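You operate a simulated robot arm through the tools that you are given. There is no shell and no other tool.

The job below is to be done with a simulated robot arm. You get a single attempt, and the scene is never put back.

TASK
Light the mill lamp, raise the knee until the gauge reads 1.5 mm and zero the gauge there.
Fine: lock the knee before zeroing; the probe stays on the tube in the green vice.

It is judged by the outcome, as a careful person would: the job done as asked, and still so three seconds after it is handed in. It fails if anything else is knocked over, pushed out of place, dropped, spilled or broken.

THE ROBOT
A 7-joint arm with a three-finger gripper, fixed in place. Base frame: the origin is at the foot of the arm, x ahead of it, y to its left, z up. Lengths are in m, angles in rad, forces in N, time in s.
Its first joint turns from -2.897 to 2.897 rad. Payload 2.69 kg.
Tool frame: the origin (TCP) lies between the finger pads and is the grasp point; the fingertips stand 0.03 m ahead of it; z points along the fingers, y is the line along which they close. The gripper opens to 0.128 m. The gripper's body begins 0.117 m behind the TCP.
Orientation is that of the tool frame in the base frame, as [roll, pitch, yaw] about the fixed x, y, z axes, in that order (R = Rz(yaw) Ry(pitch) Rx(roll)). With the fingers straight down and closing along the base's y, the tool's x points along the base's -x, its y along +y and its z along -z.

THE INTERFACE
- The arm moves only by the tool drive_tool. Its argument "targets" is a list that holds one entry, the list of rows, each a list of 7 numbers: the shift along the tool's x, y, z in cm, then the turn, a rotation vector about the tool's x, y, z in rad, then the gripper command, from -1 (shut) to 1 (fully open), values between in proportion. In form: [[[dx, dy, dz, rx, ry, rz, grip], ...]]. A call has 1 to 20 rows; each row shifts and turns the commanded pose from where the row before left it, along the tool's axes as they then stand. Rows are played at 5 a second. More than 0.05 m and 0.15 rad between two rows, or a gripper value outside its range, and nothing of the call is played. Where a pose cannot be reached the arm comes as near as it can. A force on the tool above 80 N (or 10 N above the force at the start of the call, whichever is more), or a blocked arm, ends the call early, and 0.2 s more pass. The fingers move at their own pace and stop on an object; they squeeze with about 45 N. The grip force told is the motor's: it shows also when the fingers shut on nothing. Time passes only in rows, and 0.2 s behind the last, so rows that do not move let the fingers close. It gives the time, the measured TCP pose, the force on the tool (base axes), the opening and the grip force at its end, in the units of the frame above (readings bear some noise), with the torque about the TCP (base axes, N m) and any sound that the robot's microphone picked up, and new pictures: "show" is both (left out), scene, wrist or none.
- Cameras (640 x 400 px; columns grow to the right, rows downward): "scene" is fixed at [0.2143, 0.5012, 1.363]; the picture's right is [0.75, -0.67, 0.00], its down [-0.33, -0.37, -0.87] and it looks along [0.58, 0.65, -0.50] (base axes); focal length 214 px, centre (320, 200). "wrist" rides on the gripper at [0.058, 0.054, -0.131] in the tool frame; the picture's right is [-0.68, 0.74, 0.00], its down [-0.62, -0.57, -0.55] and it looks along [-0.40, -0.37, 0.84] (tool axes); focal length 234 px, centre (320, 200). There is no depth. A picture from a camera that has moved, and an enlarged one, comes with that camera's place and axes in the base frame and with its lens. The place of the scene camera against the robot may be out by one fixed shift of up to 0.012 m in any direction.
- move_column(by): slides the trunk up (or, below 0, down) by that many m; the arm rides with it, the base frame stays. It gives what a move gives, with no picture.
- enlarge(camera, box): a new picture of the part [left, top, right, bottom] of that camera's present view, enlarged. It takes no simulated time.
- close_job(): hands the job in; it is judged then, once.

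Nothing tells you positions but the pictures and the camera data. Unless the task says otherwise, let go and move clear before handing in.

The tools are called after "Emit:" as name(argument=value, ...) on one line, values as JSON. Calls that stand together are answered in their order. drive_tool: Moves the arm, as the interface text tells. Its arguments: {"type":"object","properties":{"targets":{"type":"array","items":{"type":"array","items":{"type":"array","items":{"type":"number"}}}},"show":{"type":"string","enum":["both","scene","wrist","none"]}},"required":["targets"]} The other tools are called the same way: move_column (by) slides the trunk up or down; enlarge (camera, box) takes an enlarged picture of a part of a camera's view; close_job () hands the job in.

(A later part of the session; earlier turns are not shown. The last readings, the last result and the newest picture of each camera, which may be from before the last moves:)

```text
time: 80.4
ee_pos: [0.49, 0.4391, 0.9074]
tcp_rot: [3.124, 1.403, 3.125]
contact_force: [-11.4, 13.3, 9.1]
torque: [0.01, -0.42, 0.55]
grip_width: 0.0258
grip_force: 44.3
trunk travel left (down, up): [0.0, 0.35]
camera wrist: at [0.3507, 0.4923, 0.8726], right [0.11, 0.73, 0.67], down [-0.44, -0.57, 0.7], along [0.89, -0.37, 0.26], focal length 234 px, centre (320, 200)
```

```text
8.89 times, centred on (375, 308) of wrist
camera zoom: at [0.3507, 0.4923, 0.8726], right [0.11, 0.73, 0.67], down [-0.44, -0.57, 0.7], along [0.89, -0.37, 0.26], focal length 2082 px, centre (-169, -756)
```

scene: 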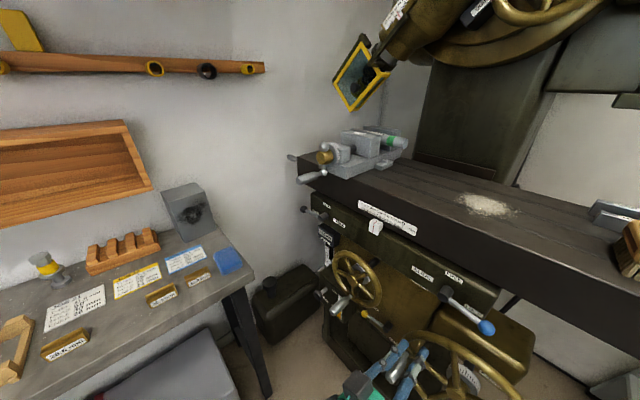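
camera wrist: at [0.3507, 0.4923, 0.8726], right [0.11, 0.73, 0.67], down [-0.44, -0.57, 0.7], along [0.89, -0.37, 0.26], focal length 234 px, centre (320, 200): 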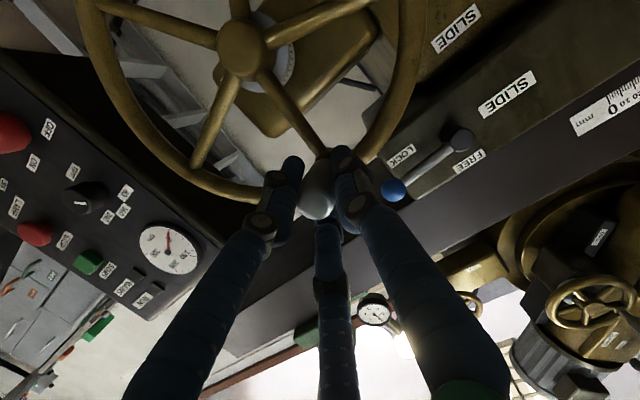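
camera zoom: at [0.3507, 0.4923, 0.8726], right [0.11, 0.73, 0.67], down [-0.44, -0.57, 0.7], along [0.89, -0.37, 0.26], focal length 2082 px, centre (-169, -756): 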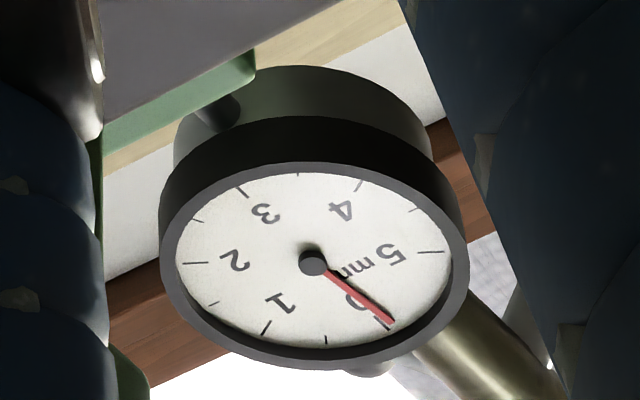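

The wheel model fits well now (small forces), at about 185° handle angle; the gauge still reads about 0. I keep turning clockwise, another 75°.

Emit:
drive_tool(targets=[[[0.29, -1.31, 0.05, 0, 0, 0, -1], [0.29, -1.31, 0.05, 0, 0, 0, -1], [0.61, -1.19, 0.11, 0, 0, 0, -1], [0.61, -1.19, 0.11, 0, 0, 0, -1], [0.9, -1.0, 0.16, 0, 0, 0, -1], [0.9, -1.0, 0.16, 0, 0, 0, -1], [1.12, -0.72, 0.2, 0, 0, 0, -1], [1.12, -0.72, 0.2, 0, 0, 0, -1], [1.26, -0.4, 0.22, 0, 0, 0, -1], [1.26, -0.4, 0.22, 0, 0, 0, -1]]], show="wrist")

Emit:
enlarge(camera="scene", box=[300, 190, 380, 260])

Emit:
enlarge(camera="wrist", box=[340, 280, 440, 380])

```text
time: 82.6
ee_pos: [0.49, 0.3459, 0.8187]
tcp_rot: [-3.141, 1.395, -3.14]
contact_force: [31.3, -10.9, 13.6]
torque: [0.01, -0.76, -0.63]
grip_width: 0.0256
grip_force: 44.1
trunk travel left (down, up): [0.0, 0.35]
camera wrist: at [0.3501, 0.3989, 0.785], right [0.12, 0.74, 0.67], down [-0.43, -0.57, 0.7], along [0.89, -0.37, 0.25], focal length 234 px, centre (320, 200)
```

wrist: 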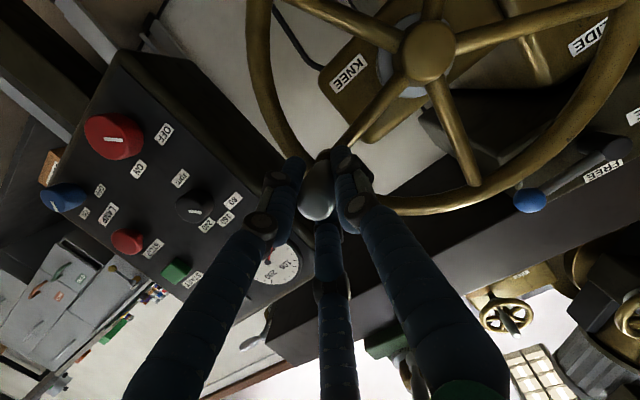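

```text
5.71 times, centred on (340, 225) of scene
camera zoom: at [0.2143, 0.5012, 1.363], right [0.75, -0.67, 0.0], down [-0.33, -0.37, -0.87], along [0.58, 0.65, -0.5], focal length 1226 px, centre (206, 57)
```

zoom: 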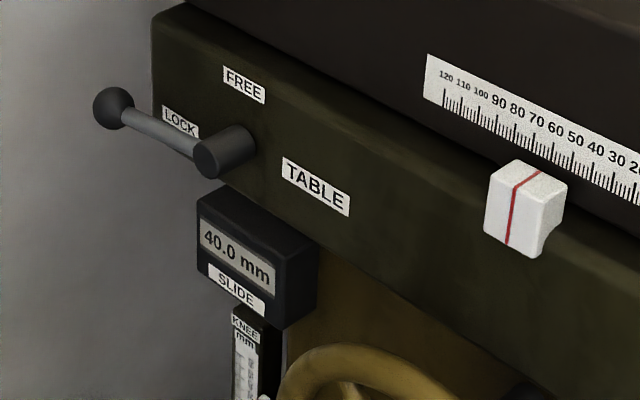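

```text
4.00 times, centred on (390, 330) of wrist
camera zoom: at [0.3501, 0.3989, 0.785], right [0.12, 0.74, 0.67], down [-0.43, -0.57, 0.7], along [0.89, -0.37, 0.25], focal length 937 px, centre (40, -320)
```

zoom: 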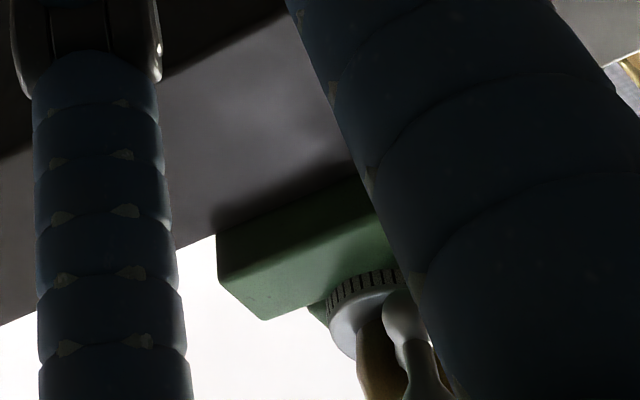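

Clockwise clearly raises the knee. I let go and step back to the earlier viewpoint to read the gauge.

Emit:
drive_tool(targets=[[[0, 0, 0, 0, 0, 0, 0.1], [0.56, 0, -3.18, 0, 0, 0, 0.1], [0.56, 0, -3.18, 0, 0, 0, 0.3], [0.56, 0, -3.18, 0, 0, 0, 0.3], [-1.6, 4, -0.28, 0, 0, 0, 0.3], [-1.6, 4, -0.28, 0, 0, 0, 0.3], [-1.6, 4, -0.28, 0, 0, 0, 0.3], [-1.6, 4, -0.28, 0, 0, 0, 0.3]]], show="wrist")

Emit:
enlarge(camera="wrist", box=[345, 275, 385, 315])

```text
time: 84.4
ee_pos: [0.3922, 0.5061, 0.8846]
tcp_rot: [3.139, 1.399, 3.137]
contact_force: [-0.1, 1.0, 0.5]
torque: [0.01, 0.01, 0.05]
grip_width: 0.0831
grip_force: 0.0
trunk travel left (down, up): [0.0, 0.35]
camera wrist: at [0.2532, 0.5585, 0.8511], right [0.12, 0.74, 0.67], down [-0.43, -0.57, 0.7], along [0.89, -0.37, 0.25], focal length 234 px, centre (320, 200)
```

wrist: 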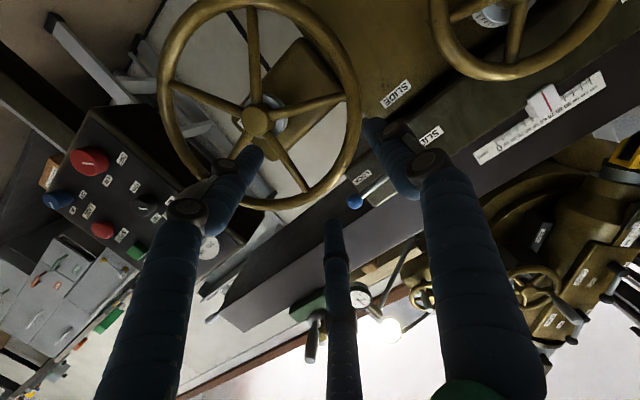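

```text
10.00 times, centred on (365, 295) of wrist
camera zoom: at [0.2532, 0.5585, 0.8511], right [0.12, 0.74, 0.67], down [-0.43, -0.57, 0.7], along [0.89, -0.37, 0.25], focal length 2342 px, centre (-130, -750)
```

zoom: 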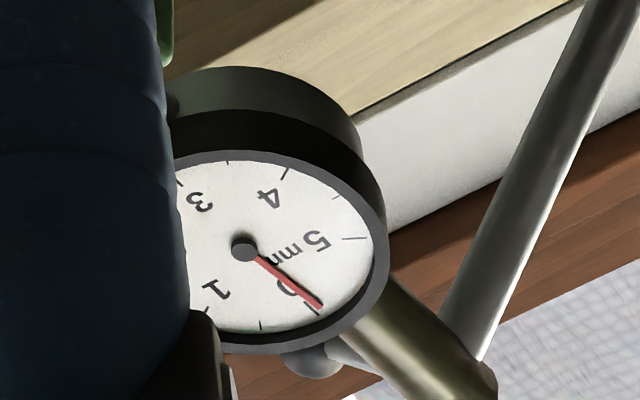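

The gauge still hasn't moved, though the knee has risen about 1–1.5 mm. I need a close front view of gauge and probe, so I raise the trunk and move in front of the gauge.

Emit:
move_column(by=0.35)

Emit:
drive_tool(targets=[[[-1.9, -3.8, 0.2, 0, 0, 0, 1], [-1.9, -3.8, 0.2, 0, 0, 0, 1], [-1.9, -3.8, 0.2, 0, 0, 0, 1], [-1.9, -3.8, 0.2, 0, 0, 0, 1], [-1.9, -3.8, 0.2, 0, 0, 0, 1], [-1.9, -3.8, 0.2, 0, 0, 0, 1], [-1.9, -3.8, 0.2, 0, 0, 0, 1], [-1.9, -3.8, 0.2, 0, 0, 0, 1]]], show="wrist")

```text
time: 87.8
ee_pos: [0.393, 0.5054, 1.2348]
tcp_rot: [3.139, 1.399, 3.141]
contact_force: [1.1, 0.4, 0.3]
torque: [-0.03, 0.0, 0.01]
grip_width: 0.083
grip_force: 0.1
trunk travel left (down, up): [-0.35, 0.0]
```

```text
time: 89.6
ee_pos: [0.4322, 0.1987, 1.3794]
tcp_rot: [-3.138, 1.399, -3.138]
contact_force: [-0.1, -0.3, 1.1]
torque: [0.0, 0.01, -0.02]
grip_width: 0.1283
grip_force: 0.0
trunk travel left (down, up): [-0.35, 0.0]
camera wrist: at [0.2936, 0.2512, 1.3458], right [0.12, 0.74, 0.67], down [-0.43, -0.57, 0.7], along [0.89, -0.37, 0.25], focal length 234 px, centre (320, 200)
```

wrist: 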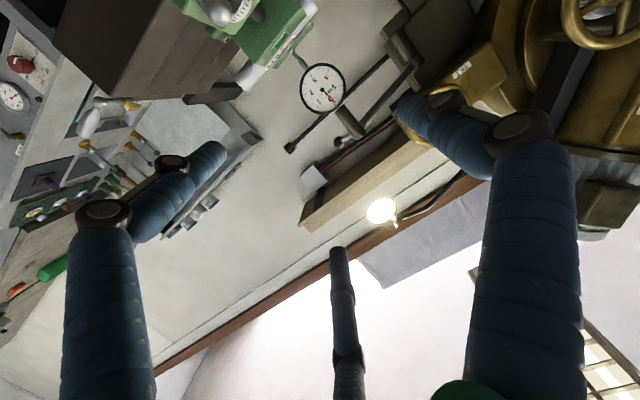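

Emit:
enlarge(camera="wrist", box=[290, 55, 360, 125])

Emit:
enlarge(camera="wrist", box=[220, 0, 400, 170])

Emit:
enlarge(camera="wrist", box=[270, 25, 320, 75])

```text
5.71 times, centred on (325, 90) of wrist
camera zoom: at [0.2936, 0.2512, 1.3458], right [0.12, 0.74, 0.67], down [-0.43, -0.57, 0.7], along [0.89, -0.37, 0.25], focal length 1338 px, centre (291, 829)
```

zoom: 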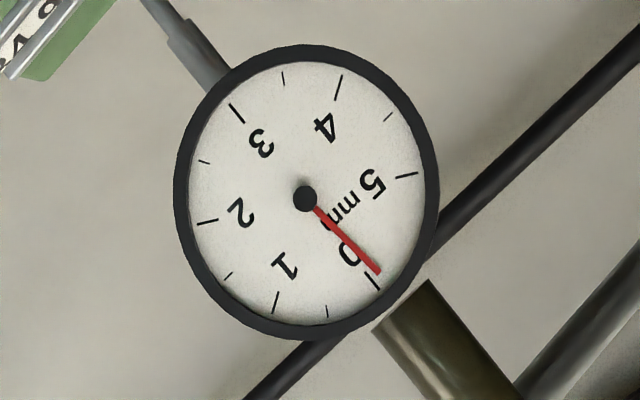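

```text
2.35 times, centred on (310, 85) of wrist
camera zoom: at [0.2936, 0.2512, 1.3458], right [0.12, 0.74, 0.67], down [-0.43, -0.57, 0.7], along [0.89, -0.37, 0.25], focal length 551 px, centre (344, 471)
```

zoom: 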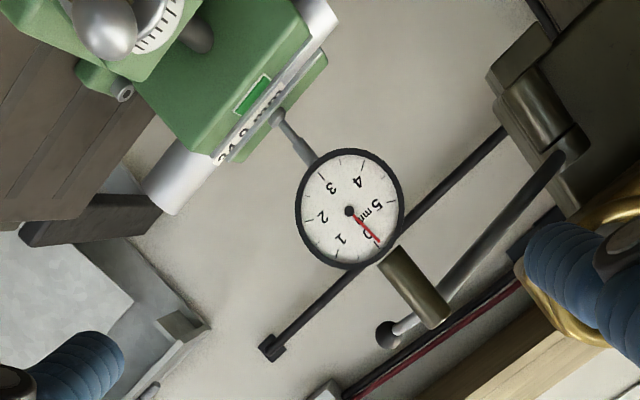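

```text
8.00 times, centred on (295, 50) of wrist
camera zoom: at [0.2936, 0.2512, 1.3458], right [0.12, 0.74, 0.67], down [-0.43, -0.57, 0.7], along [0.89, -0.37, 0.25], focal length 1873 px, centre (520, 1400)
```

zoom: 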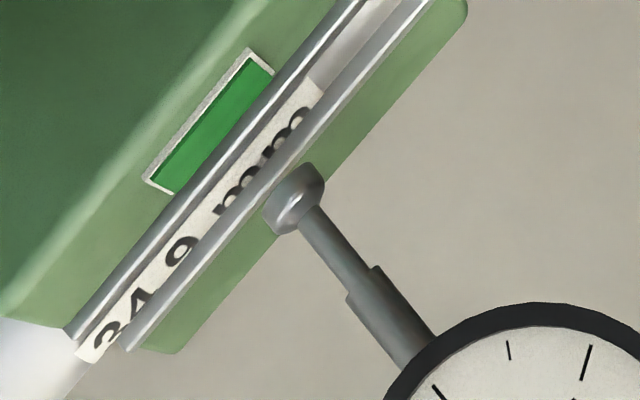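

Front view: the gauge reads about −0.1 as at the start, and the probe foot is just at the tube's top edge, so contact must be close. I return to the crank handle (now near y 0.348, z 0.819).

Emit:
drive_tool(targets=[[[0.7, 0, -3.9, 0, 0, 0, 0.5], [2.94, 2.13, 0.52, 0, 0, 0, 0.5], [2.94, 2.13, 0.52, 0, 0, 0, 0.5], [2.94, 2.13, 0.52, 0, 0, 0, 0.5], [2.94, 2.13, 0.52, 0, 0, 0, 0.5], [2.94, 2.13, 0.52, 0, 0, 0, 0.5], [2.94, 2.13, 0.52, 0, 0, 0, 0.3], [2.94, 2.13, 0.52, 0, 0, 0, 0.1]]], show="none")

Emit:
move_column(by=-0.35)

Emit:
drive_tool(targets=[[[0, 0, 0, 0, 0, 0, 0.1]]], show="wrist")

```text
time: 91.4
ee_pos: [0.3913, 0.3486, 1.1725]
tcp_rot: [3.139, 1.399, 3.138]
contact_force: [-0.4, 0.0, 0.4]
torque: [-0.02, 0.02, -0.03]
grip_width: 0.0707
grip_force: 0.0
trunk travel left (down, up): [-0.35, 0.0]
```

```text
time: 94.9
ee_pos: [0.3909, 0.3477, 0.8233]
tcp_rot: [3.138, 1.398, 3.138]
contact_force: [0.1, -1.7, -0.1]
torque: [-0.01, 0.01, 0.03]
grip_width: 0.0705
grip_force: 0.0
trunk travel left (down, up): [0.0, 0.35]
```

```text
time: 95.3
ee_pos: [0.3923, 0.3481, 0.8239]
tcp_rot: [3.139, 1.399, 3.141]
contact_force: [0.0, 0.3, -0.1]
torque: [0.01, 0.02, 0.02]
grip_width: 0.0704
grip_force: 0.0
trunk travel left (down, up): [0.0, 0.35]
camera wrist: at [0.2526, 0.4009, 0.7891], right [0.12, 0.74, 0.67], down [-0.43, -0.57, 0.7], along [0.89, -0.37, 0.25], focal length 234 px, centre (320, 200)
```

wrist: 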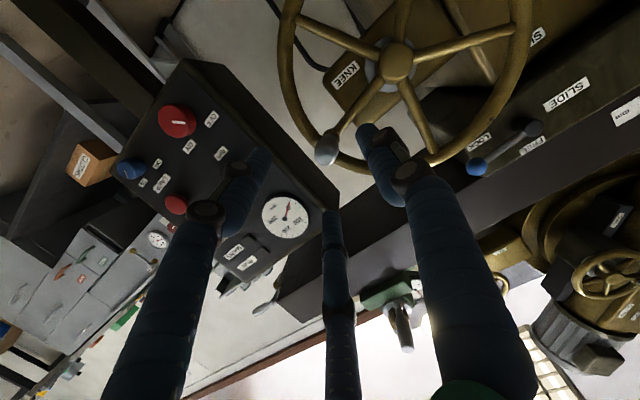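

Emit:
drive_tool(targets=[[[-0.2, 0.2, 3.2, 0, 0, 0, 0.1], [-0.5, 0, 3.2, 0, 0, 0, 0.1], [-0.5, 0, 3.2, 0, 0, 0, 0.1], [0, 0, 0, 0, 0, 0, -0.5], [0, 0, 0, 0, 0, 0, -1], [0, 0, 0, 0, 0, 0, -1]]], show="wrist")

Emit:
drive_tool(targets=[[[1.28, -0.18, 0.23, 0, 0, 0, -1], [1.28, -0.18, 0.23, 0, 0, 0, -1], [1.29, 0.29, 0.23, 0, 0, 0, -1], [1.29, 0.29, 0.23, 0, 0, 0, -1], [1.18, 0.62, 0.21, 0, 0, 0, -1], [1.18, 0.62, 0.21, 0, 0, 0, -1]]], show="wrist")

```text
time: 96.7
ee_pos: [0.4877, 0.3468, 0.8188]
tcp_rot: [3.136, 1.398, 3.133]
contact_force: [13.3, -39.9, 13.6]
torque: [-0.08, -1.56, -0.64]
grip_width: 0.0256
grip_force: 45.2
trunk travel left (down, up): [0.0, 0.35]
camera wrist: at [0.3489, 0.3999, 0.7848], right [0.12, 0.74, 0.67], down [-0.44, -0.56, 0.7], along [0.89, -0.38, 0.25], focal length 234 px, centre (320, 200)
```

wrist: 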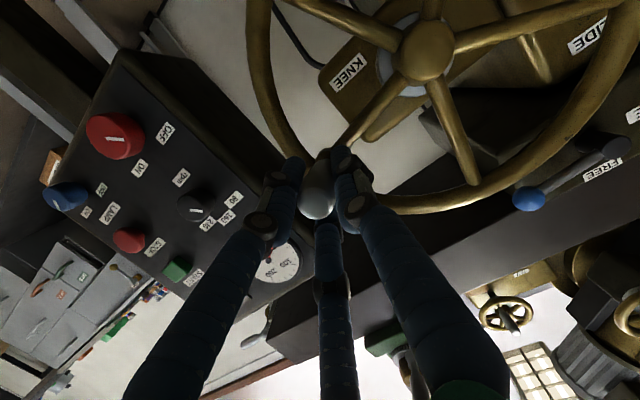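

```text
time: 98.1
ee_pos: [0.4868, 0.3652, 0.7423]
tcp_rot: [3.136, 1.398, 3.14]
contact_force: [-32.0, -9.3, 6.8]
torque: [-0.03, -0.92, -0.62]
grip_width: 0.0256
grip_force: 45.2
trunk travel left (down, up): [0.0, 0.35]
camera wrist: at [0.3491, 0.4172, 0.7092], right [0.12, 0.74, 0.67], down [-0.43, -0.57, 0.7], along [0.89, -0.37, 0.25], focal length 234 px, centre (320, 200)
```

wrist: 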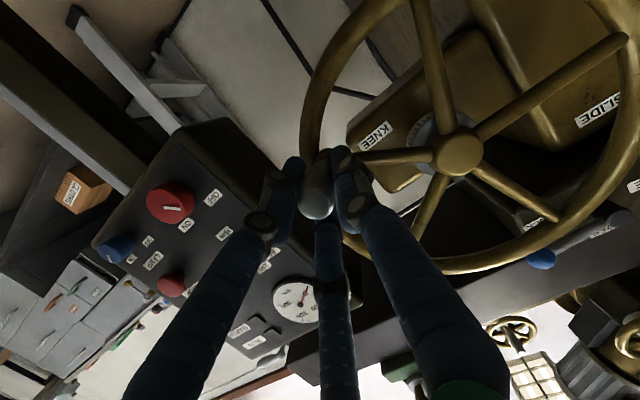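

Emit:
drive_tool(targets=[[[0.975, 0.91, 0.17, 0, 0, 0, -1], [0.975, 0.91, 0.17, 0, 0, 0, -1], [0.71, 1.14, 0.13, 0, 0, 0, -1], [0.71, 1.14, 0.13, 0, 0, 0, -1], [0.4, 1.28, 0.07, 0, 0, 0, -1], [0.4, 1.28, 0.07, 0, 0, 0, -1], [0.05, 1.35, 0.01, 0, 0, 0, -1], [0.05, 1.35, 0.01, 0, 0, 0, -1], [-0.29, 1.31, -0.05, 0, 0, 0, -1], [-0.29, 1.31, -0.05, 0, 0, 0, -1], [-0.66, 1.26, -0.11, 0, 0, 0, -1], [-0.66, 1.26, -0.11, 0, 0, 0, -1]]], show="wrist")

Emit:
enlarge(camera="wrist", box=[360, 330, 440, 390])

Emit:
enlarge(camera="scene", box=[300, 190, 380, 260])

```text
time: 100.7
ee_pos: [0.4879, 0.5091, 0.7192]
tcp_rot: [3.13, 1.398, 3.129]
contact_force: [2.1, -31.6, 19.2]
torque: [-0.05, -0.84, -1.55]
grip_width: 0.0255
grip_force: 44.7
trunk travel left (down, up): [0.0, 0.35]
camera wrist: at [0.35, 0.5619, 0.6852], right [0.12, 0.73, 0.67], down [-0.44, -0.57, 0.7], along [0.89, -0.37, 0.25], focal length 234 px, centre (320, 200)
```

wrist: 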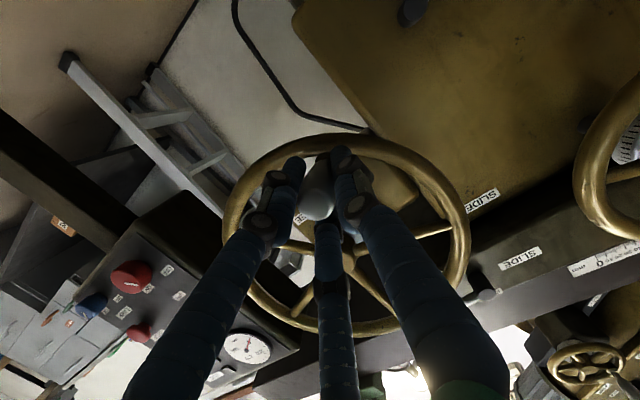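

```text
6.67 times, centred on (400, 360) of wrist
camera zoom: at [0.35, 0.5619, 0.6852], right [0.12, 0.73, 0.67], down [-0.44, -0.57, 0.7], along [0.89, -0.37, 0.25], focal length 1561 px, centre (-213, -867)
```

zoom: 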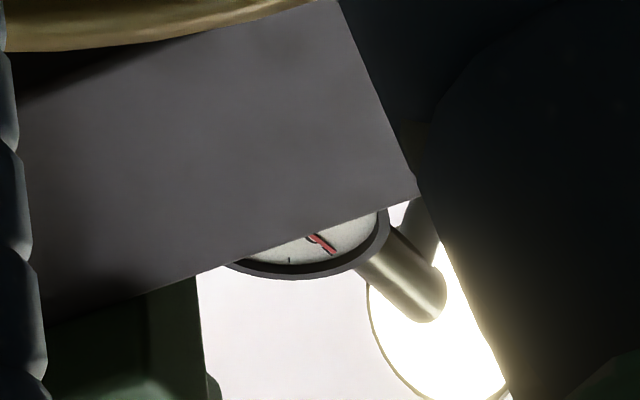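

```text
5.71 times, centred on (340, 225) of scene
camera zoom: at [0.2143, 0.5012, 1.363], right [0.75, -0.67, 0.0], down [-0.33, -0.37, -0.87], along [0.58, 0.65, -0.5], focal length 1226 px, centre (206, 57)
```

zoom: 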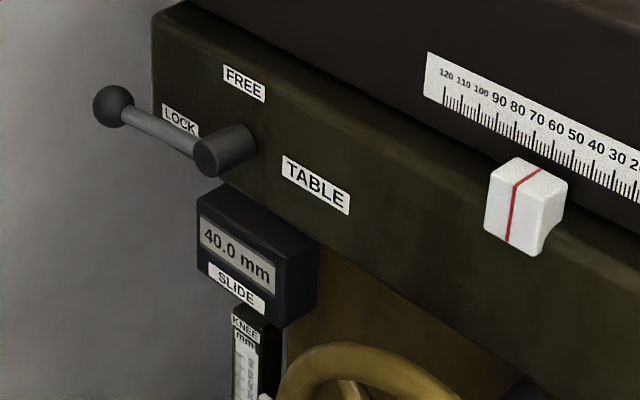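

The table rises about 2 mm per turn, and the gauge is still near 0. I turn another 150° to the top position where the gauge is readable.

Emit:
drive_tool(targets=[[[-0.87, 0.87, -0.15, 0, 0, 0, -1], [-0.87, 0.87, -0.15, 0, 0, 0, -1], [-1.12, 0.72, -0.2, 0, 0, 0, -1], [-1.12, 0.72, -0.2, 0, 0, 0, -1], [-1.26, 0.4, -0.22, 0, 0, 0, -1], [-1.26, 0.4, -0.22, 0, 0, 0, -1], [-1.32, 0.06, -0.23, 0, 0, 0, -1], [-1.32, 0.06, -0.23, 0, 0, 0, -1], [-1.29, -0.29, -0.23, 0, 0, 0, -1], [-1.29, -0.29, -0.23, 0, 0, 0, -1], [-1.18, -0.62, -0.21, 0, 0, 0, -1], [-1.18, -0.62, -0.21, 0, 0, 0, -1], [-0.975, -0.91, -0.17, 0, 0, 0, -1], [-0.975, -0.91, -0.17, 0, 0, 0, -1], [-0.71, -1.14, -0.13, 0, 0, 0, -1], [-0.71, -1.14, -0.13, 0, 0, 0, -1], [-0.39, -1.28, -0.07, 0, 0, 0, -1], [-0.39, -1.28, -0.07, 0, 0, 0, -1], [-0.06, -1.35, -0.01, 0, 0, 0, -1], [-0.06, -1.35, -0.01, 0, 0, 0, -1]]], show="wrist")

Emit:
enlarge(camera="wrist", box=[345, 285, 405, 330])

```text
time: 104.9
ee_pos: [0.4885, 0.4375, 0.9085]
tcp_rot: [3.11, 1.401, 3.109]
contact_force: [11.0, 5.6, 57.4]
torque: [0.07, -1.36, -0.34]
grip_width: 0.0251
grip_force: 44.8
trunk travel left (down, up): [0.0, 0.35]
camera wrist: at [0.35, 0.4915, 0.8745], right [0.12, 0.73, 0.67], down [-0.44, -0.57, 0.7], along [0.89, -0.38, 0.26], focal length 234 px, centre (320, 200)
```

wrist: 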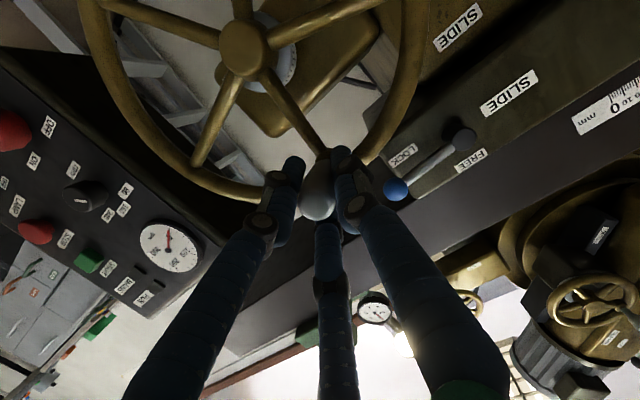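

```text
8.89 times, centred on (375, 308) of wrist
camera zoom: at [0.35, 0.4915, 0.8745], right [0.12, 0.73, 0.67], down [-0.44, -0.57, 0.7], along [0.89, -0.38, 0.26], focal length 2082 px, centre (-169, -756)
```

zoom: 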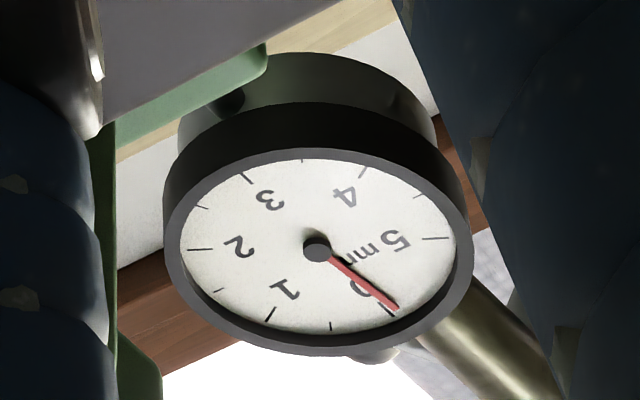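

Still no gauge change after 1.5 turns. I release the handle and look at the probe again from close in front.

Emit:
drive_tool(targets=[[[0, 0, 0, 0, 0, 0, 0.1], [0.56, 0, -3.18, 0, 0, 0, 0.1], [0.56, 0, -3.18, 0, 0, 0, 0.3], [0.56, 0, -3.18, 0, 0, 0, 0.5]]], show="none")

Emit:
move_column(by=0.35)

Emit:
drive_tool(targets=[[[-1.8, -3.4, 0.26, 0, 0, 0, 1], [-1.8, -3.4, 0.26, 0, 0, 0, 1], [-1.8, -3.4, 0.26, 0, 0, 0, 1], [-1.8, -3.4, 0.26, 0, 0, 0, 1], [-1.8, -3.4, 0.26, 0, 0, 0, 1], [-1.8, -3.4, 0.26, 0, 0, 0, 1], [-1.8, -3.4, 0.26, 0, 0, 0, 1], [0, 0, 3.5, 0, 0, 0, 1], [0, 0, 3.5, 0, 0, 0, 1]]], show="wrist")

```text
time: 105.9
ee_pos: [0.39, 0.4371, 0.9019]
tcp_rot: [-3.14, 1.396, 3.138]
contact_force: [0.7, 0.4, -0.5]
torque: [0.0, 0.03, 0.03]
grip_width: 0.0963
grip_force: 0.0
trunk travel left (down, up): [0.0, 0.35]
```

```text
time: 109.3
ee_pos: [0.3911, 0.4387, 1.2522]
tcp_rot: [3.141, 1.398, 3.141]
contact_force: [0.3, 0.7, -0.9]
torque: [0.01, 0.0, 0.02]
grip_width: 0.0959
grip_force: 0.0
trunk travel left (down, up): [-0.35, 0.0]
```

```text
time: 111.3
ee_pos: [0.4989, 0.2036, 1.3611]
tcp_rot: [-3.138, 1.396, -3.137]
contact_force: [0.5, 0.3, 0.1]
torque: [-0.01, -0.01, -0.12]
grip_width: 0.128
grip_force: 0.0
trunk travel left (down, up): [-0.35, 0.0]
camera wrist: at [0.3598, 0.2555, 1.3267], right [0.12, 0.74, 0.67], down [-0.43, -0.57, 0.7], along [0.89, -0.37, 0.25], focal length 234 px, centre (320, 200)
```

wrist: 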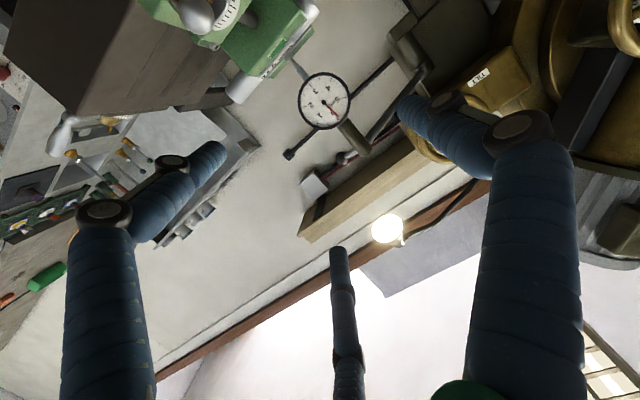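

Emit:
enlarge(camera="wrist", box=[290, 65, 360, 135])

Emit:
enlarge(camera="wrist", box=[270, 25, 320, 75])

Emit:
enlarge(camera="wrist", box=[280, 0, 420, 160])

```text
5.71 times, centred on (325, 100) of wrist
camera zoom: at [0.3598, 0.2555, 1.3267], right [0.12, 0.74, 0.67], down [-0.43, -0.57, 0.7], along [0.89, -0.37, 0.25], focal length 1338 px, centre (291, 771)
```

zoom: 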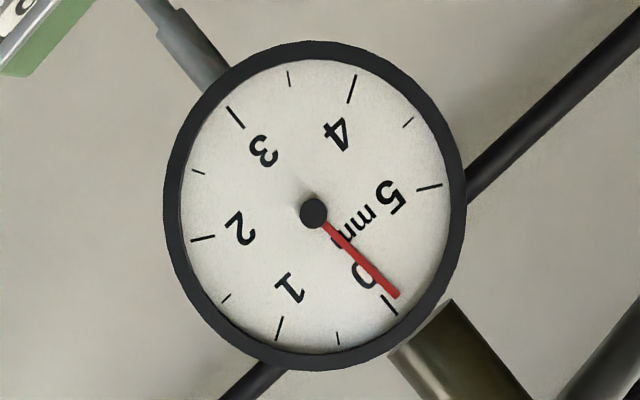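

```text
8.00 times, centred on (295, 50) of wrist
camera zoom: at [0.3598, 0.2555, 1.3267], right [0.12, 0.74, 0.67], down [-0.43, -0.57, 0.7], along [0.89, -0.37, 0.25], focal length 1873 px, centre (520, 1400)
```

zoom: 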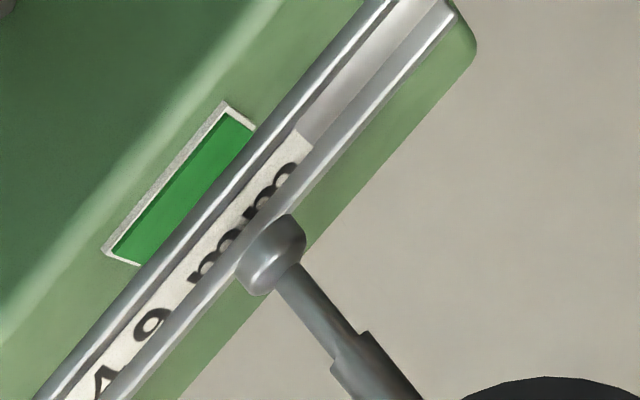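

```text
2.50 times, centred on (350, 80) of wrist
camera zoom: at [0.3598, 0.2555, 1.3267], right [0.12, 0.74, 0.67], down [-0.43, -0.57, 0.7], along [0.89, -0.37, 0.25], focal length 585 px, centre (245, 500)
```

zoom: 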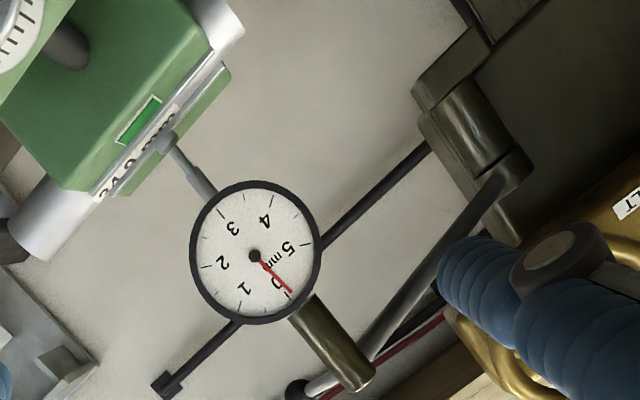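

The reading is unchanged; I need to judge the gap between probe and tube from the side at probe height. I move left and lower for that view.

Emit:
drive_tool(targets=[[[0.7, 0, -3, 0, 0, 0, 0.5], [1.9, 3.3, 0, 0, 0, 0, 0.5], [1.9, 3.3, 0, 0, 0, 0, 0.5], [1.9, 3.3, 0, 0, 0, 0, 0.5], [1.9, 3.3, 0, 0, 0, 0, 0.5], [1.9, 3.3, 0, 0, 0, 0, 0.5]]], show="wrist")

Emit:
enlarge(camera="wrist", box=[300, 100, 420, 200])

```text
time: 112.7
ee_pos: [0.4517, 0.3664, 1.2661]
tcp_rot: [3.139, 1.398, 3.139]
contact_force: [0.1, -0.2, -0.1]
torque: [0.01, 0.0, -0.03]
grip_width: 0.0963
grip_force: 0.1
trunk travel left (down, up): [-0.35, 0.0]
camera wrist: at [0.3132, 0.4203, 1.234], right [0.12, 0.74, 0.67], down [-0.43, -0.57, 0.7], along [0.89, -0.37, 0.25], focal length 234 px, centre (320, 200)
```

wrist: 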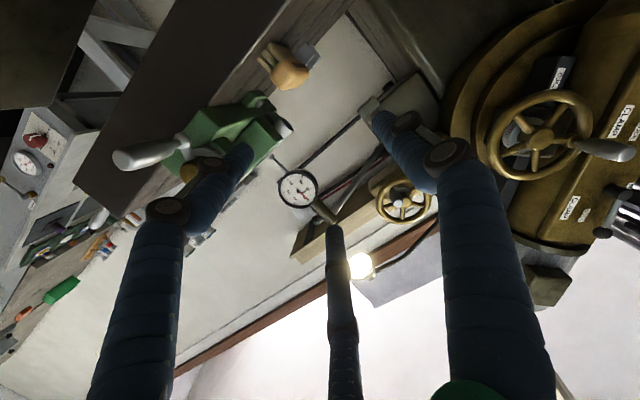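

```text
4.00 times, centred on (360, 150) of wrist
camera zoom: at [0.3132, 0.4203, 1.234], right [0.12, 0.74, 0.67], down [-0.43, -0.57, 0.7], along [0.89, -0.37, 0.25], focal length 937 px, centre (160, 400)
```

zoom: 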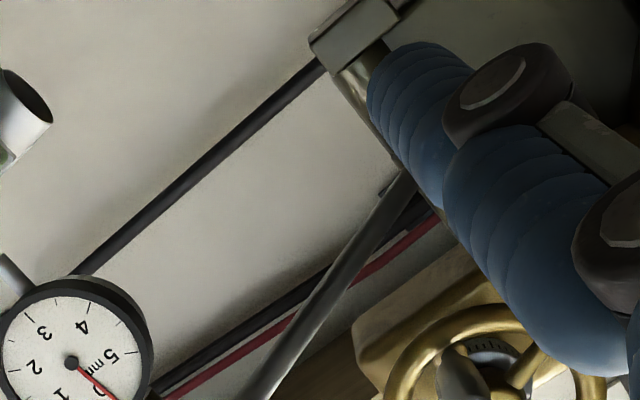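

Emit:
enlarge(camera="wrist", box=[245, 105, 325, 215])

Emit:
enlarge(camera="wrist", box=[255, 130, 295, 170])

```text
3.64 times, centred on (285, 160) of wrist
camera zoom: at [0.3132, 0.4203, 1.234], right [0.12, 0.74, 0.67], down [-0.43, -0.57, 0.7], along [0.89, -0.37, 0.25], focal length 852 px, centre (447, 346)
```

zoom: 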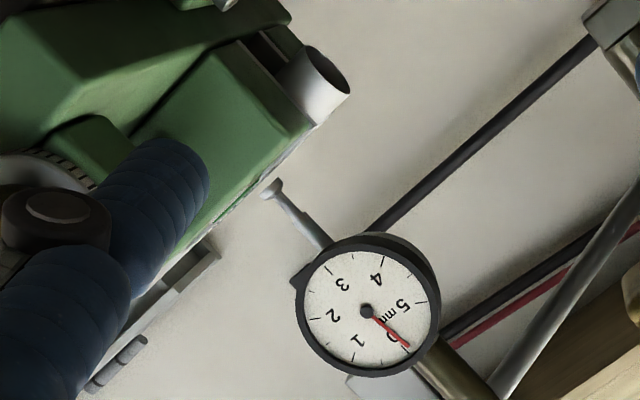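

```text
10.00 times, centred on (275, 150) of wrist
camera zoom: at [0.3132, 0.4203, 1.234], right [0.12, 0.74, 0.67], down [-0.43, -0.57, 0.7], along [0.89, -0.37, 0.25], focal length 2342 px, centre (770, 700)
```

zoom: 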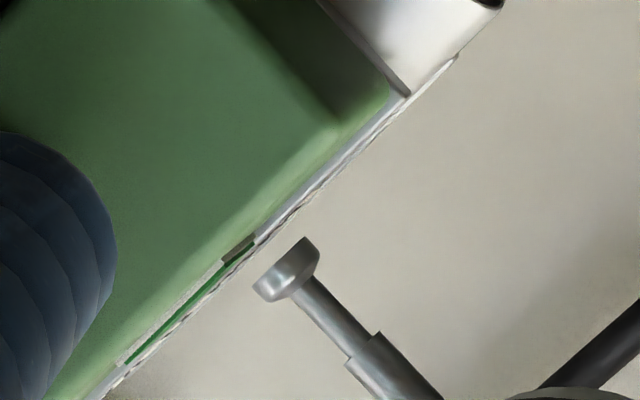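

There is a clear gap of roughly 5–6 mm between the probe foot and the tube. I'll check the knee scale to confirm which way the knee has moved.

Emit:
enlarge(camera="scene", box=[316, 230, 346, 270])

Emit:
enlarge(camera="scene", box=[310, 215, 345, 295])

Emit:
enlarge(camera="scene", box=[300, 190, 380, 260])

```text
10.00 times, centred on (331, 250) of scene
camera zoom: at [0.2143, 0.5012, 1.363], right [0.75, -0.67, 0.0], down [-0.33, -0.37, -0.87], along [0.58, 0.65, -0.5], focal length 2145 px, centre (210, -300)
```

zoom: 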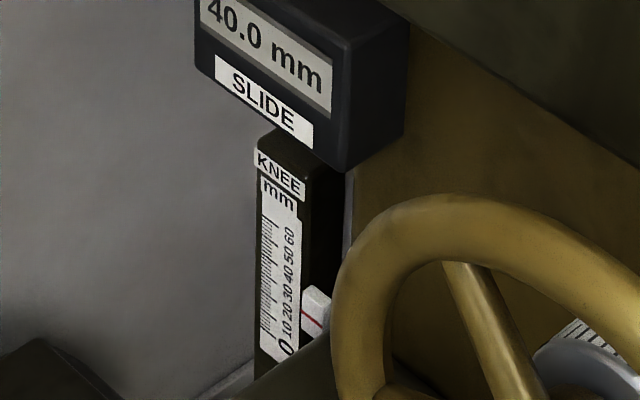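

```text
5.00 times, centred on (328, 255) of scene
camera zoom: at [0.2143, 0.5012, 1.363], right [0.75, -0.67, 0.0], down [-0.33, -0.37, -0.87], along [0.58, 0.65, -0.5], focal length 1072 px, centre (282, -75)
```

zoom: 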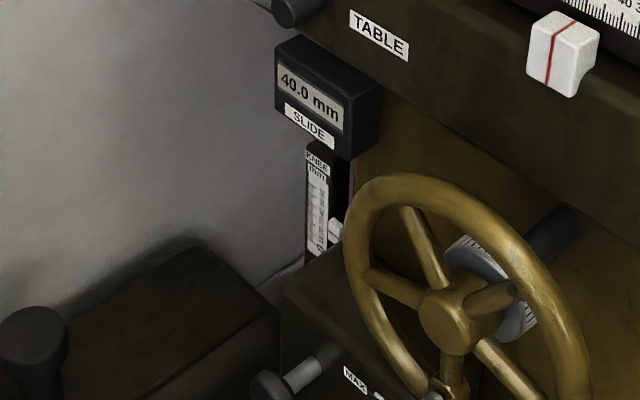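

```text
5.71 times, centred on (340, 225) of scene
camera zoom: at [0.2143, 0.5012, 1.363], right [0.75, -0.67, 0.0], down [-0.33, -0.37, -0.87], along [0.58, 0.65, -0.5], focal length 1226 px, centre (206, 57)
```

zoom: 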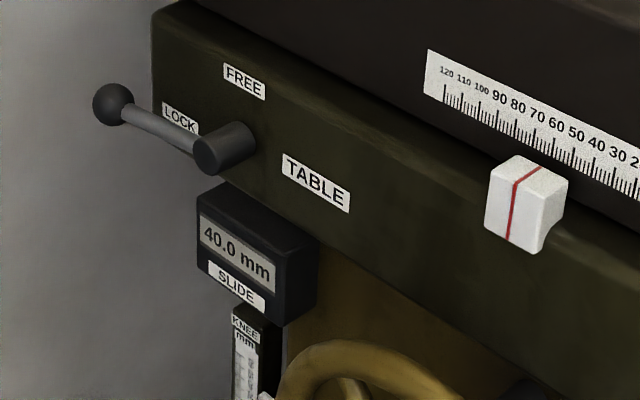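

Confirmed: clockwise raises the knee (about 3 mm per turn), and about 7 mm more is needed. I return to the handle at the top of the wheel for a full turn.

Emit:
drive_tool(targets=[[[0.8, 0, -3.0, 0, 0, 0, 0.3], [0.5, 3.6, -1.3, 0, 0, 0, 0.1], [1.0, 3.7, -1.3, 0, 0, 0, 0.1]]], show="none")

Emit:
move_column(by=-0.35)

Emit:
drive_tool(targets=[[[0, 0, 0, 0, 0, 0, 0.1]]], show="wrist")

```text
time: 113.5
ee_pos: [0.3932, 0.4403, 1.2531]
tcp_rot: [-3.135, 1.397, -3.136]
contact_force: [1.3, 0.6, 0.3]
torque: [0.0, 0.02, -0.06]
grip_width: 0.0705
grip_force: 0.0
trunk travel left (down, up): [-0.35, 0.0]
```

```text
time: 116.9
ee_pos: [0.3936, 0.4393, 0.9037]
tcp_rot: [3.139, 1.399, 3.139]
contact_force: [0.4, 0.9, 0.5]
torque: [-0.02, -0.01, 0.0]
grip_width: 0.0705
grip_force: 0.0
trunk travel left (down, up): [0.0, 0.35]
```

```text
time: 117.3
ee_pos: [0.3928, 0.44, 0.904]
tcp_rot: [3.139, 1.397, 3.14]
contact_force: [0.2, 0.2, 1.0]
torque: [-0.01, 0.01, -0.01]
grip_width: 0.0706
grip_force: 0.1
trunk travel left (down, up): [0.0, 0.35]
camera wrist: at [0.2546, 0.4926, 0.8702], right [0.12, 0.74, 0.67], down [-0.43, -0.57, 0.7], along [0.89, -0.37, 0.25], focal length 234 px, centre (320, 200)
```

wrist: 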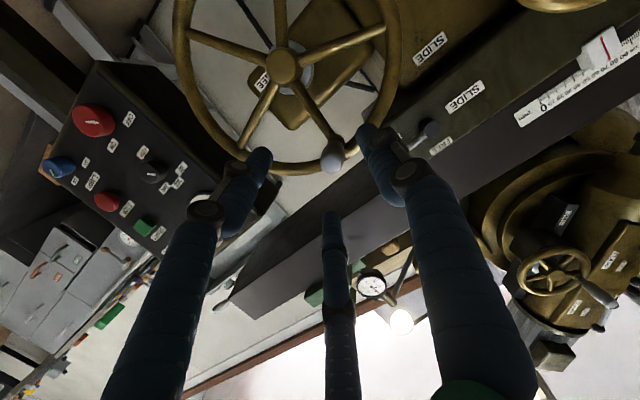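

Emit:
drive_tool(targets=[[[-0.6, 0.3, 3.2, 0, 0, 0, 0.1], [-0.7, 0, 3.2, 0, 0, 0, 0.1], [-0.5, 0, 3.2, 0, 0, 0, 0.1], [0, 0, 0, 0, 0, 0, -0.5], [0, 0, 0, 0, 0, 0, -1], [0, 0, 0, 0, 0, 0, -1]]], show="none")

Emit:
drive_tool(targets=[[[0.405, -2.114, 0.072, 0, 0, 0, -1], [0.829, -1.983, 0.147, 0, 0, 0, -1], [1.217, -1.763, 0.215, 0, 0, 0, -1], [1.55, -1.468, 0.274, 0, 0, 0, -1], [1.818, -1.109, 0.321, 0, 0, 0, -1], [2.006, -0.702, 0.355, 0, 0, 0, -1], [2.106, -0.263, 0.372, 0, 0, 0, -1], [2.113, 0.187, 0.374, 0, 0, 0, -1], [2.028, 0.629, 0.359, 0, 0, 0, -1], [1.856, 1.044, 0.328, 0, 0, 0, -1], [1.601, 1.412, 0.283, 0, 0, 0, -1], [1.277, 1.72, 0.226, 0, 0, 0, -1], [0.897, 1.951, 0.159, 0, 0, 0, -1], [0.477, 2.097, 0.084, 0, 0, 0, -1], [0.036, 2.153, 0.006, 0, 0, 0, -1]]], show="wrist")

```text
time: 118.7
ee_pos: [0.4938, 0.4424, 0.9091]
tcp_rot: [3.113, 1.402, 3.113]
contact_force: [20.3, 5.9, 26.4]
torque: [0.06, -1.0, -0.82]
grip_width: 0.0251
grip_force: 45.1
trunk travel left (down, up): [0.0, 0.35]
```

```text
time: 121.9
ee_pos: [0.4908, 0.4622, 0.7036]
tcp_rot: [3.115, 1.402, 3.115]
contact_force: [-24.4, -12.6, 33.4]
torque: [0.02, -1.52, -0.91]
grip_width: 0.0256
grip_force: 44.9
trunk travel left (down, up): [0.0, 0.35]
camera wrist: at [0.3531, 0.515, 0.6691], right [0.11, 0.73, 0.67], down [-0.44, -0.57, 0.7], along [0.89, -0.37, 0.26], focal length 234 px, centre (320, 200)
```

wrist: 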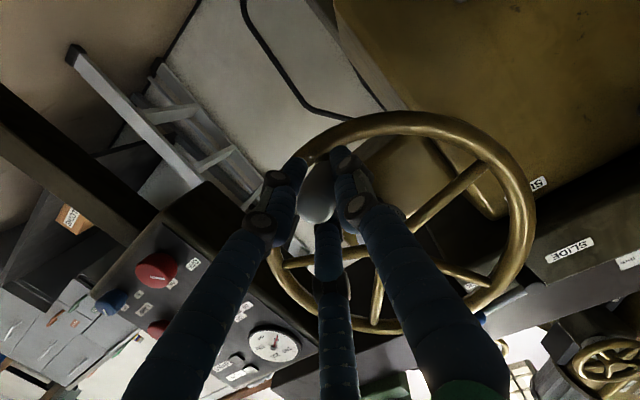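

Half a turn went smoothly; I do the second half.

Emit:
drive_tool(targets=[[[-0.405, 2.114, -0.072, 0, 0, 0, -1], [-0.829, 1.983, -0.147, 0, 0, 0, -1], [-1.217, 1.763, -0.215, 0, 0, 0, -1], [-1.55, 1.468, -0.274, 0, 0, 0, -1], [-1.818, 1.109, -0.321, 0, 0, 0, -1], [-2.006, 0.702, -0.355, 0, 0, 0, -1], [-2.106, 0.263, -0.372, 0, 0, 0, -1], [-2.113, -0.187, -0.374, 0, 0, 0, -1], [-2.028, -0.629, -0.359, 0, 0, 0, -1], [-1.856, -1.044, -0.328, 0, 0, 0, -1], [-1.601, -1.412, -0.283, 0, 0, 0, -1], [-1.277, -1.72, -0.226, 0, 0, 0, -1], [-0.897, -1.951, -0.159, 0, 0, 0, -1], [-0.477, -2.097, -0.084, 0, 0, 0, -1], [-0.036, -2.153, -0.006, 0, 0, 0, -1]]], show="wrist")

Emit:
enlarge(camera="wrist", box=[345, 285, 405, 330])

Emit:
enlarge(camera="scene", box=[300, 190, 380, 260])

```text
time: 125.1
ee_pos: [0.4911, 0.4412, 0.9118]
tcp_rot: [3.101, 1.408, 3.098]
contact_force: [-7.5, 2.7, 52.2]
torque: [0.04, -1.41, -0.46]
grip_width: 0.0253
grip_force: 45.4
trunk travel left (down, up): [0.0, 0.35]
camera wrist: at [0.3534, 0.4948, 0.8769], right [0.11, 0.73, 0.67], down [-0.44, -0.57, 0.69], along [0.89, -0.38, 0.26], focal length 234 px, centre (320, 200)
```

wrist: 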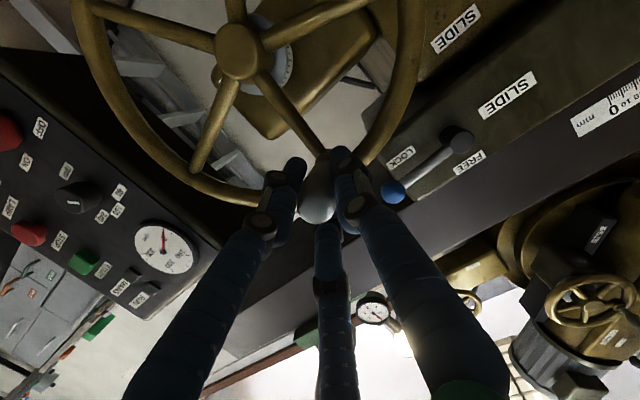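

```text
8.89 times, centred on (375, 308) of wrist
camera zoom: at [0.3534, 0.4948, 0.8769], right [0.11, 0.73, 0.67], down [-0.44, -0.57, 0.69], along [0.89, -0.38, 0.26], focal length 2082 px, centre (-169, -756)
```

zoom: 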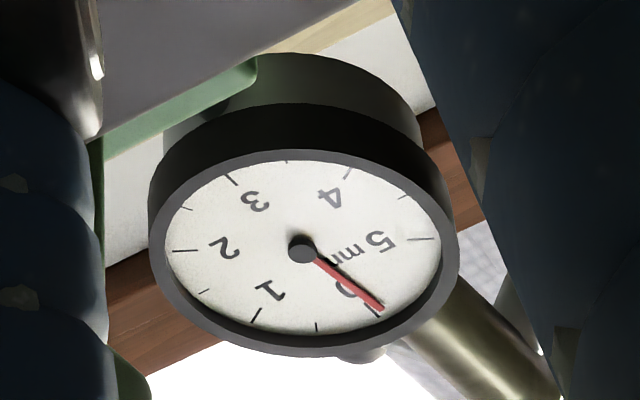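

```text
5.71 times, centred on (340, 225) of scene
camera zoom: at [0.2143, 0.5012, 1.363], right [0.75, -0.67, 0.0], down [-0.33, -0.37, -0.87], along [0.58, 0.65, -0.5], focal length 1226 px, centre (206, 57)
```

zoom: 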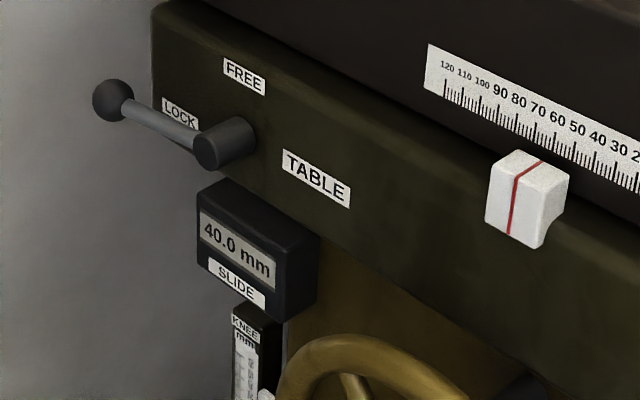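

About 2.9 mm per turn; the gap should now be about 2.8 mm. I make another full turn and check again at the top.

Emit:
drive_tool(targets=[[[0.405, -2.114, 0.072, 0, 0, 0, -1], [0.829, -1.983, 0.147, 0, 0, 0, -1], [1.217, -1.763, 0.215, 0, 0, 0, -1], [1.55, -1.468, 0.274, 0, 0, 0, -1], [1.818, -1.109, 0.321, 0, 0, 0, -1], [2.006, -0.702, 0.355, 0, 0, 0, -1], [2.106, -0.263, 0.372, 0, 0, 0, -1], [2.113, 0.187, 0.374, 0, 0, 0, -1], [2.028, 0.629, 0.359, 0, 0, 0, -1], [1.856, 1.044, 0.328, 0, 0, 0, -1], [1.601, 1.412, 0.283, 0, 0, 0, -1], [1.277, 1.72, 0.226, 0, 0, 0, -1], [0.897, 1.951, 0.159, 0, 0, 0, -1], [0.477, 2.097, 0.084, 0, 0, 0, -1], [-0.2, 2.153, -0.03, 0, 0, 0, -1]]], show="none")

Emit:
drive_tool(targets=[[[-0.405, 2.114, -0.072, 0, 0, 0, -1], [-0.829, 1.983, -0.147, 0, 0, 0, -1], [-1.217, 1.763, -0.215, 0, 0, 0, -1], [-1.55, 1.468, -0.274, 0, 0, 0, -1], [-1.818, 1.109, -0.321, 0, 0, 0, -1], [-2.006, 0.702, -0.355, 0, 0, 0, -1], [-2.106, 0.263, -0.372, 0, 0, 0, -1], [-2.113, -0.187, -0.374, 0, 0, 0, -1], [-2.028, -0.629, -0.359, 0, 0, 0, -1], [-1.856, -1.044, -0.328, 0, 0, 0, -1], [-1.601, -1.412, -0.283, 0, 0, 0, -1], [-1.277, -1.72, -0.226, 0, 0, 0, -1], [-0.897, -1.951, -0.159, 0, 0, 0, -1], [-0.477, -2.097, -0.084, 0, 0, 0, -1], [-0.036, -2.153, -0.006, 0, 0, 0, -1]]], show="wrist")

Emit:
enlarge(camera="wrist", box=[345, 285, 405, 330])

```text
time: 128.3
ee_pos: [0.4921, 0.4606, 0.702]
tcp_rot: [3.136, 1.398, 3.135]
contact_force: [0.0, -0.4, 0.2]
torque: [0.03, 0.01, 0.02]
grip_width: 0.0086
grip_force: 35.7
trunk travel left (down, up): [0.0, 0.35]
```

```text
time: 131.5
ee_pos: [0.4905, 0.4438, 0.9062]
tcp_rot: [3.139, 1.398, 3.14]
contact_force: [0.7, 1.2, 0.8]
torque: [-0.02, 0.03, -0.03]
grip_width: 0.0073
grip_force: 34.3
trunk travel left (down, up): [0.0, 0.35]
camera wrist: at [0.3512, 0.4964, 0.8724], right [0.12, 0.74, 0.67], down [-0.43, -0.57, 0.7], along [0.89, -0.37, 0.25], focal length 234 px, centre (320, 200)
```

wrist: 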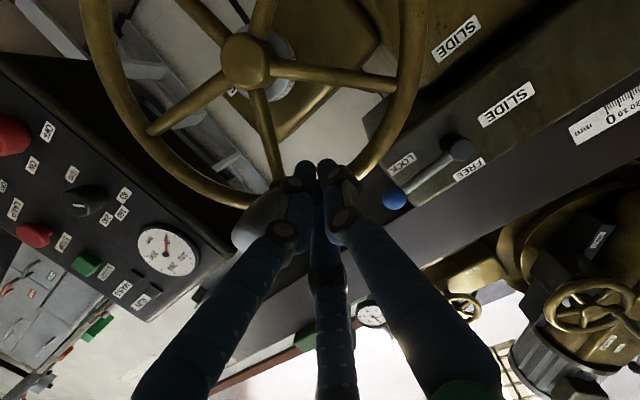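

```text
8.89 times, centred on (375, 308) of wrist
camera zoom: at [0.3512, 0.4964, 0.8724], right [0.12, 0.74, 0.67], down [-0.43, -0.57, 0.7], along [0.89, -0.37, 0.25], focal length 2082 px, centre (-169, -756)
```

zoom: 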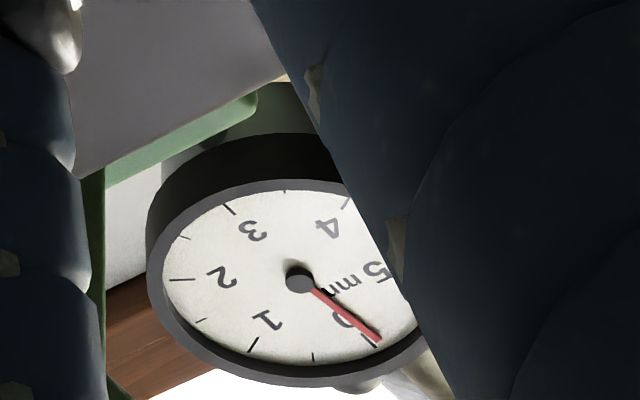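

The handle slipped out of the grip early in that turn. I locate it again.

Emit:
drive_tool(targets=[[[0.56, 0, -3.18, 0, 0, 0, -0.2], [0.56, 0, -3.18, 0, 0, 0, 0.1], [0.56, 0, -3.18, 0, 0, 0, 0.1]]], show="wrist")

Emit:
enlarge(camera="wrist", box=[170, 20, 410, 220])

```text
time: 132.3
ee_pos: [0.3942, 0.4423, 0.9058]
tcp_rot: [3.14, 1.399, 3.14]
contact_force: [0.3, 0.0, 0.5]
torque: [-0.03, -0.02, 0.03]
grip_width: 0.0704
grip_force: 0.0
trunk travel left (down, up): [0.0, 0.35]
camera wrist: at [0.2554, 0.4957, 0.8714], right [0.12, 0.74, 0.67], down [-0.43, -0.57, 0.7], along [0.89, -0.37, 0.25], focal length 234 px, centre (320, 200)
```

wrist: 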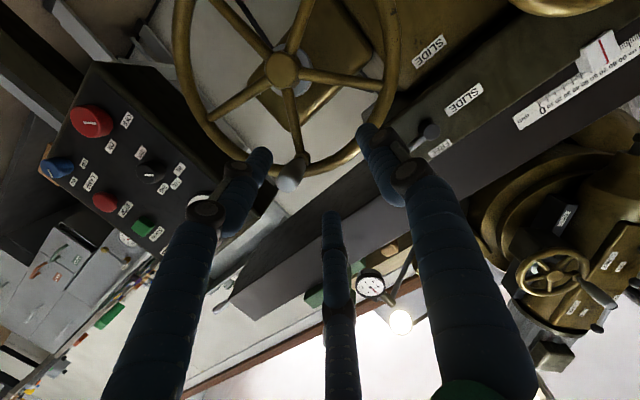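

```text
2.00 times, centred on (290, 120) of wrist
camera zoom: at [0.2554, 0.4957, 0.8714], right [0.12, 0.74, 0.67], down [-0.43, -0.57, 0.7], along [0.89, -0.37, 0.25], focal length 468 px, centre (380, 360)
```

zoom: 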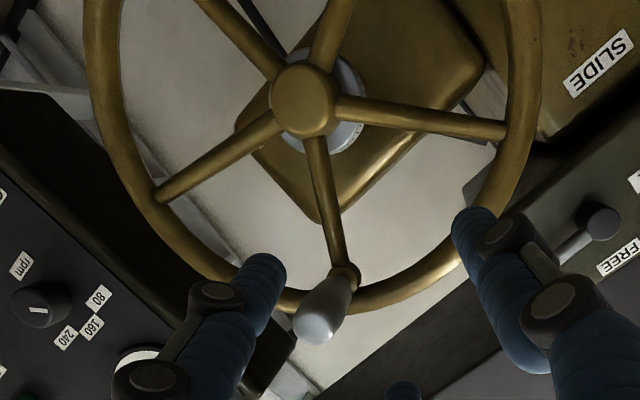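

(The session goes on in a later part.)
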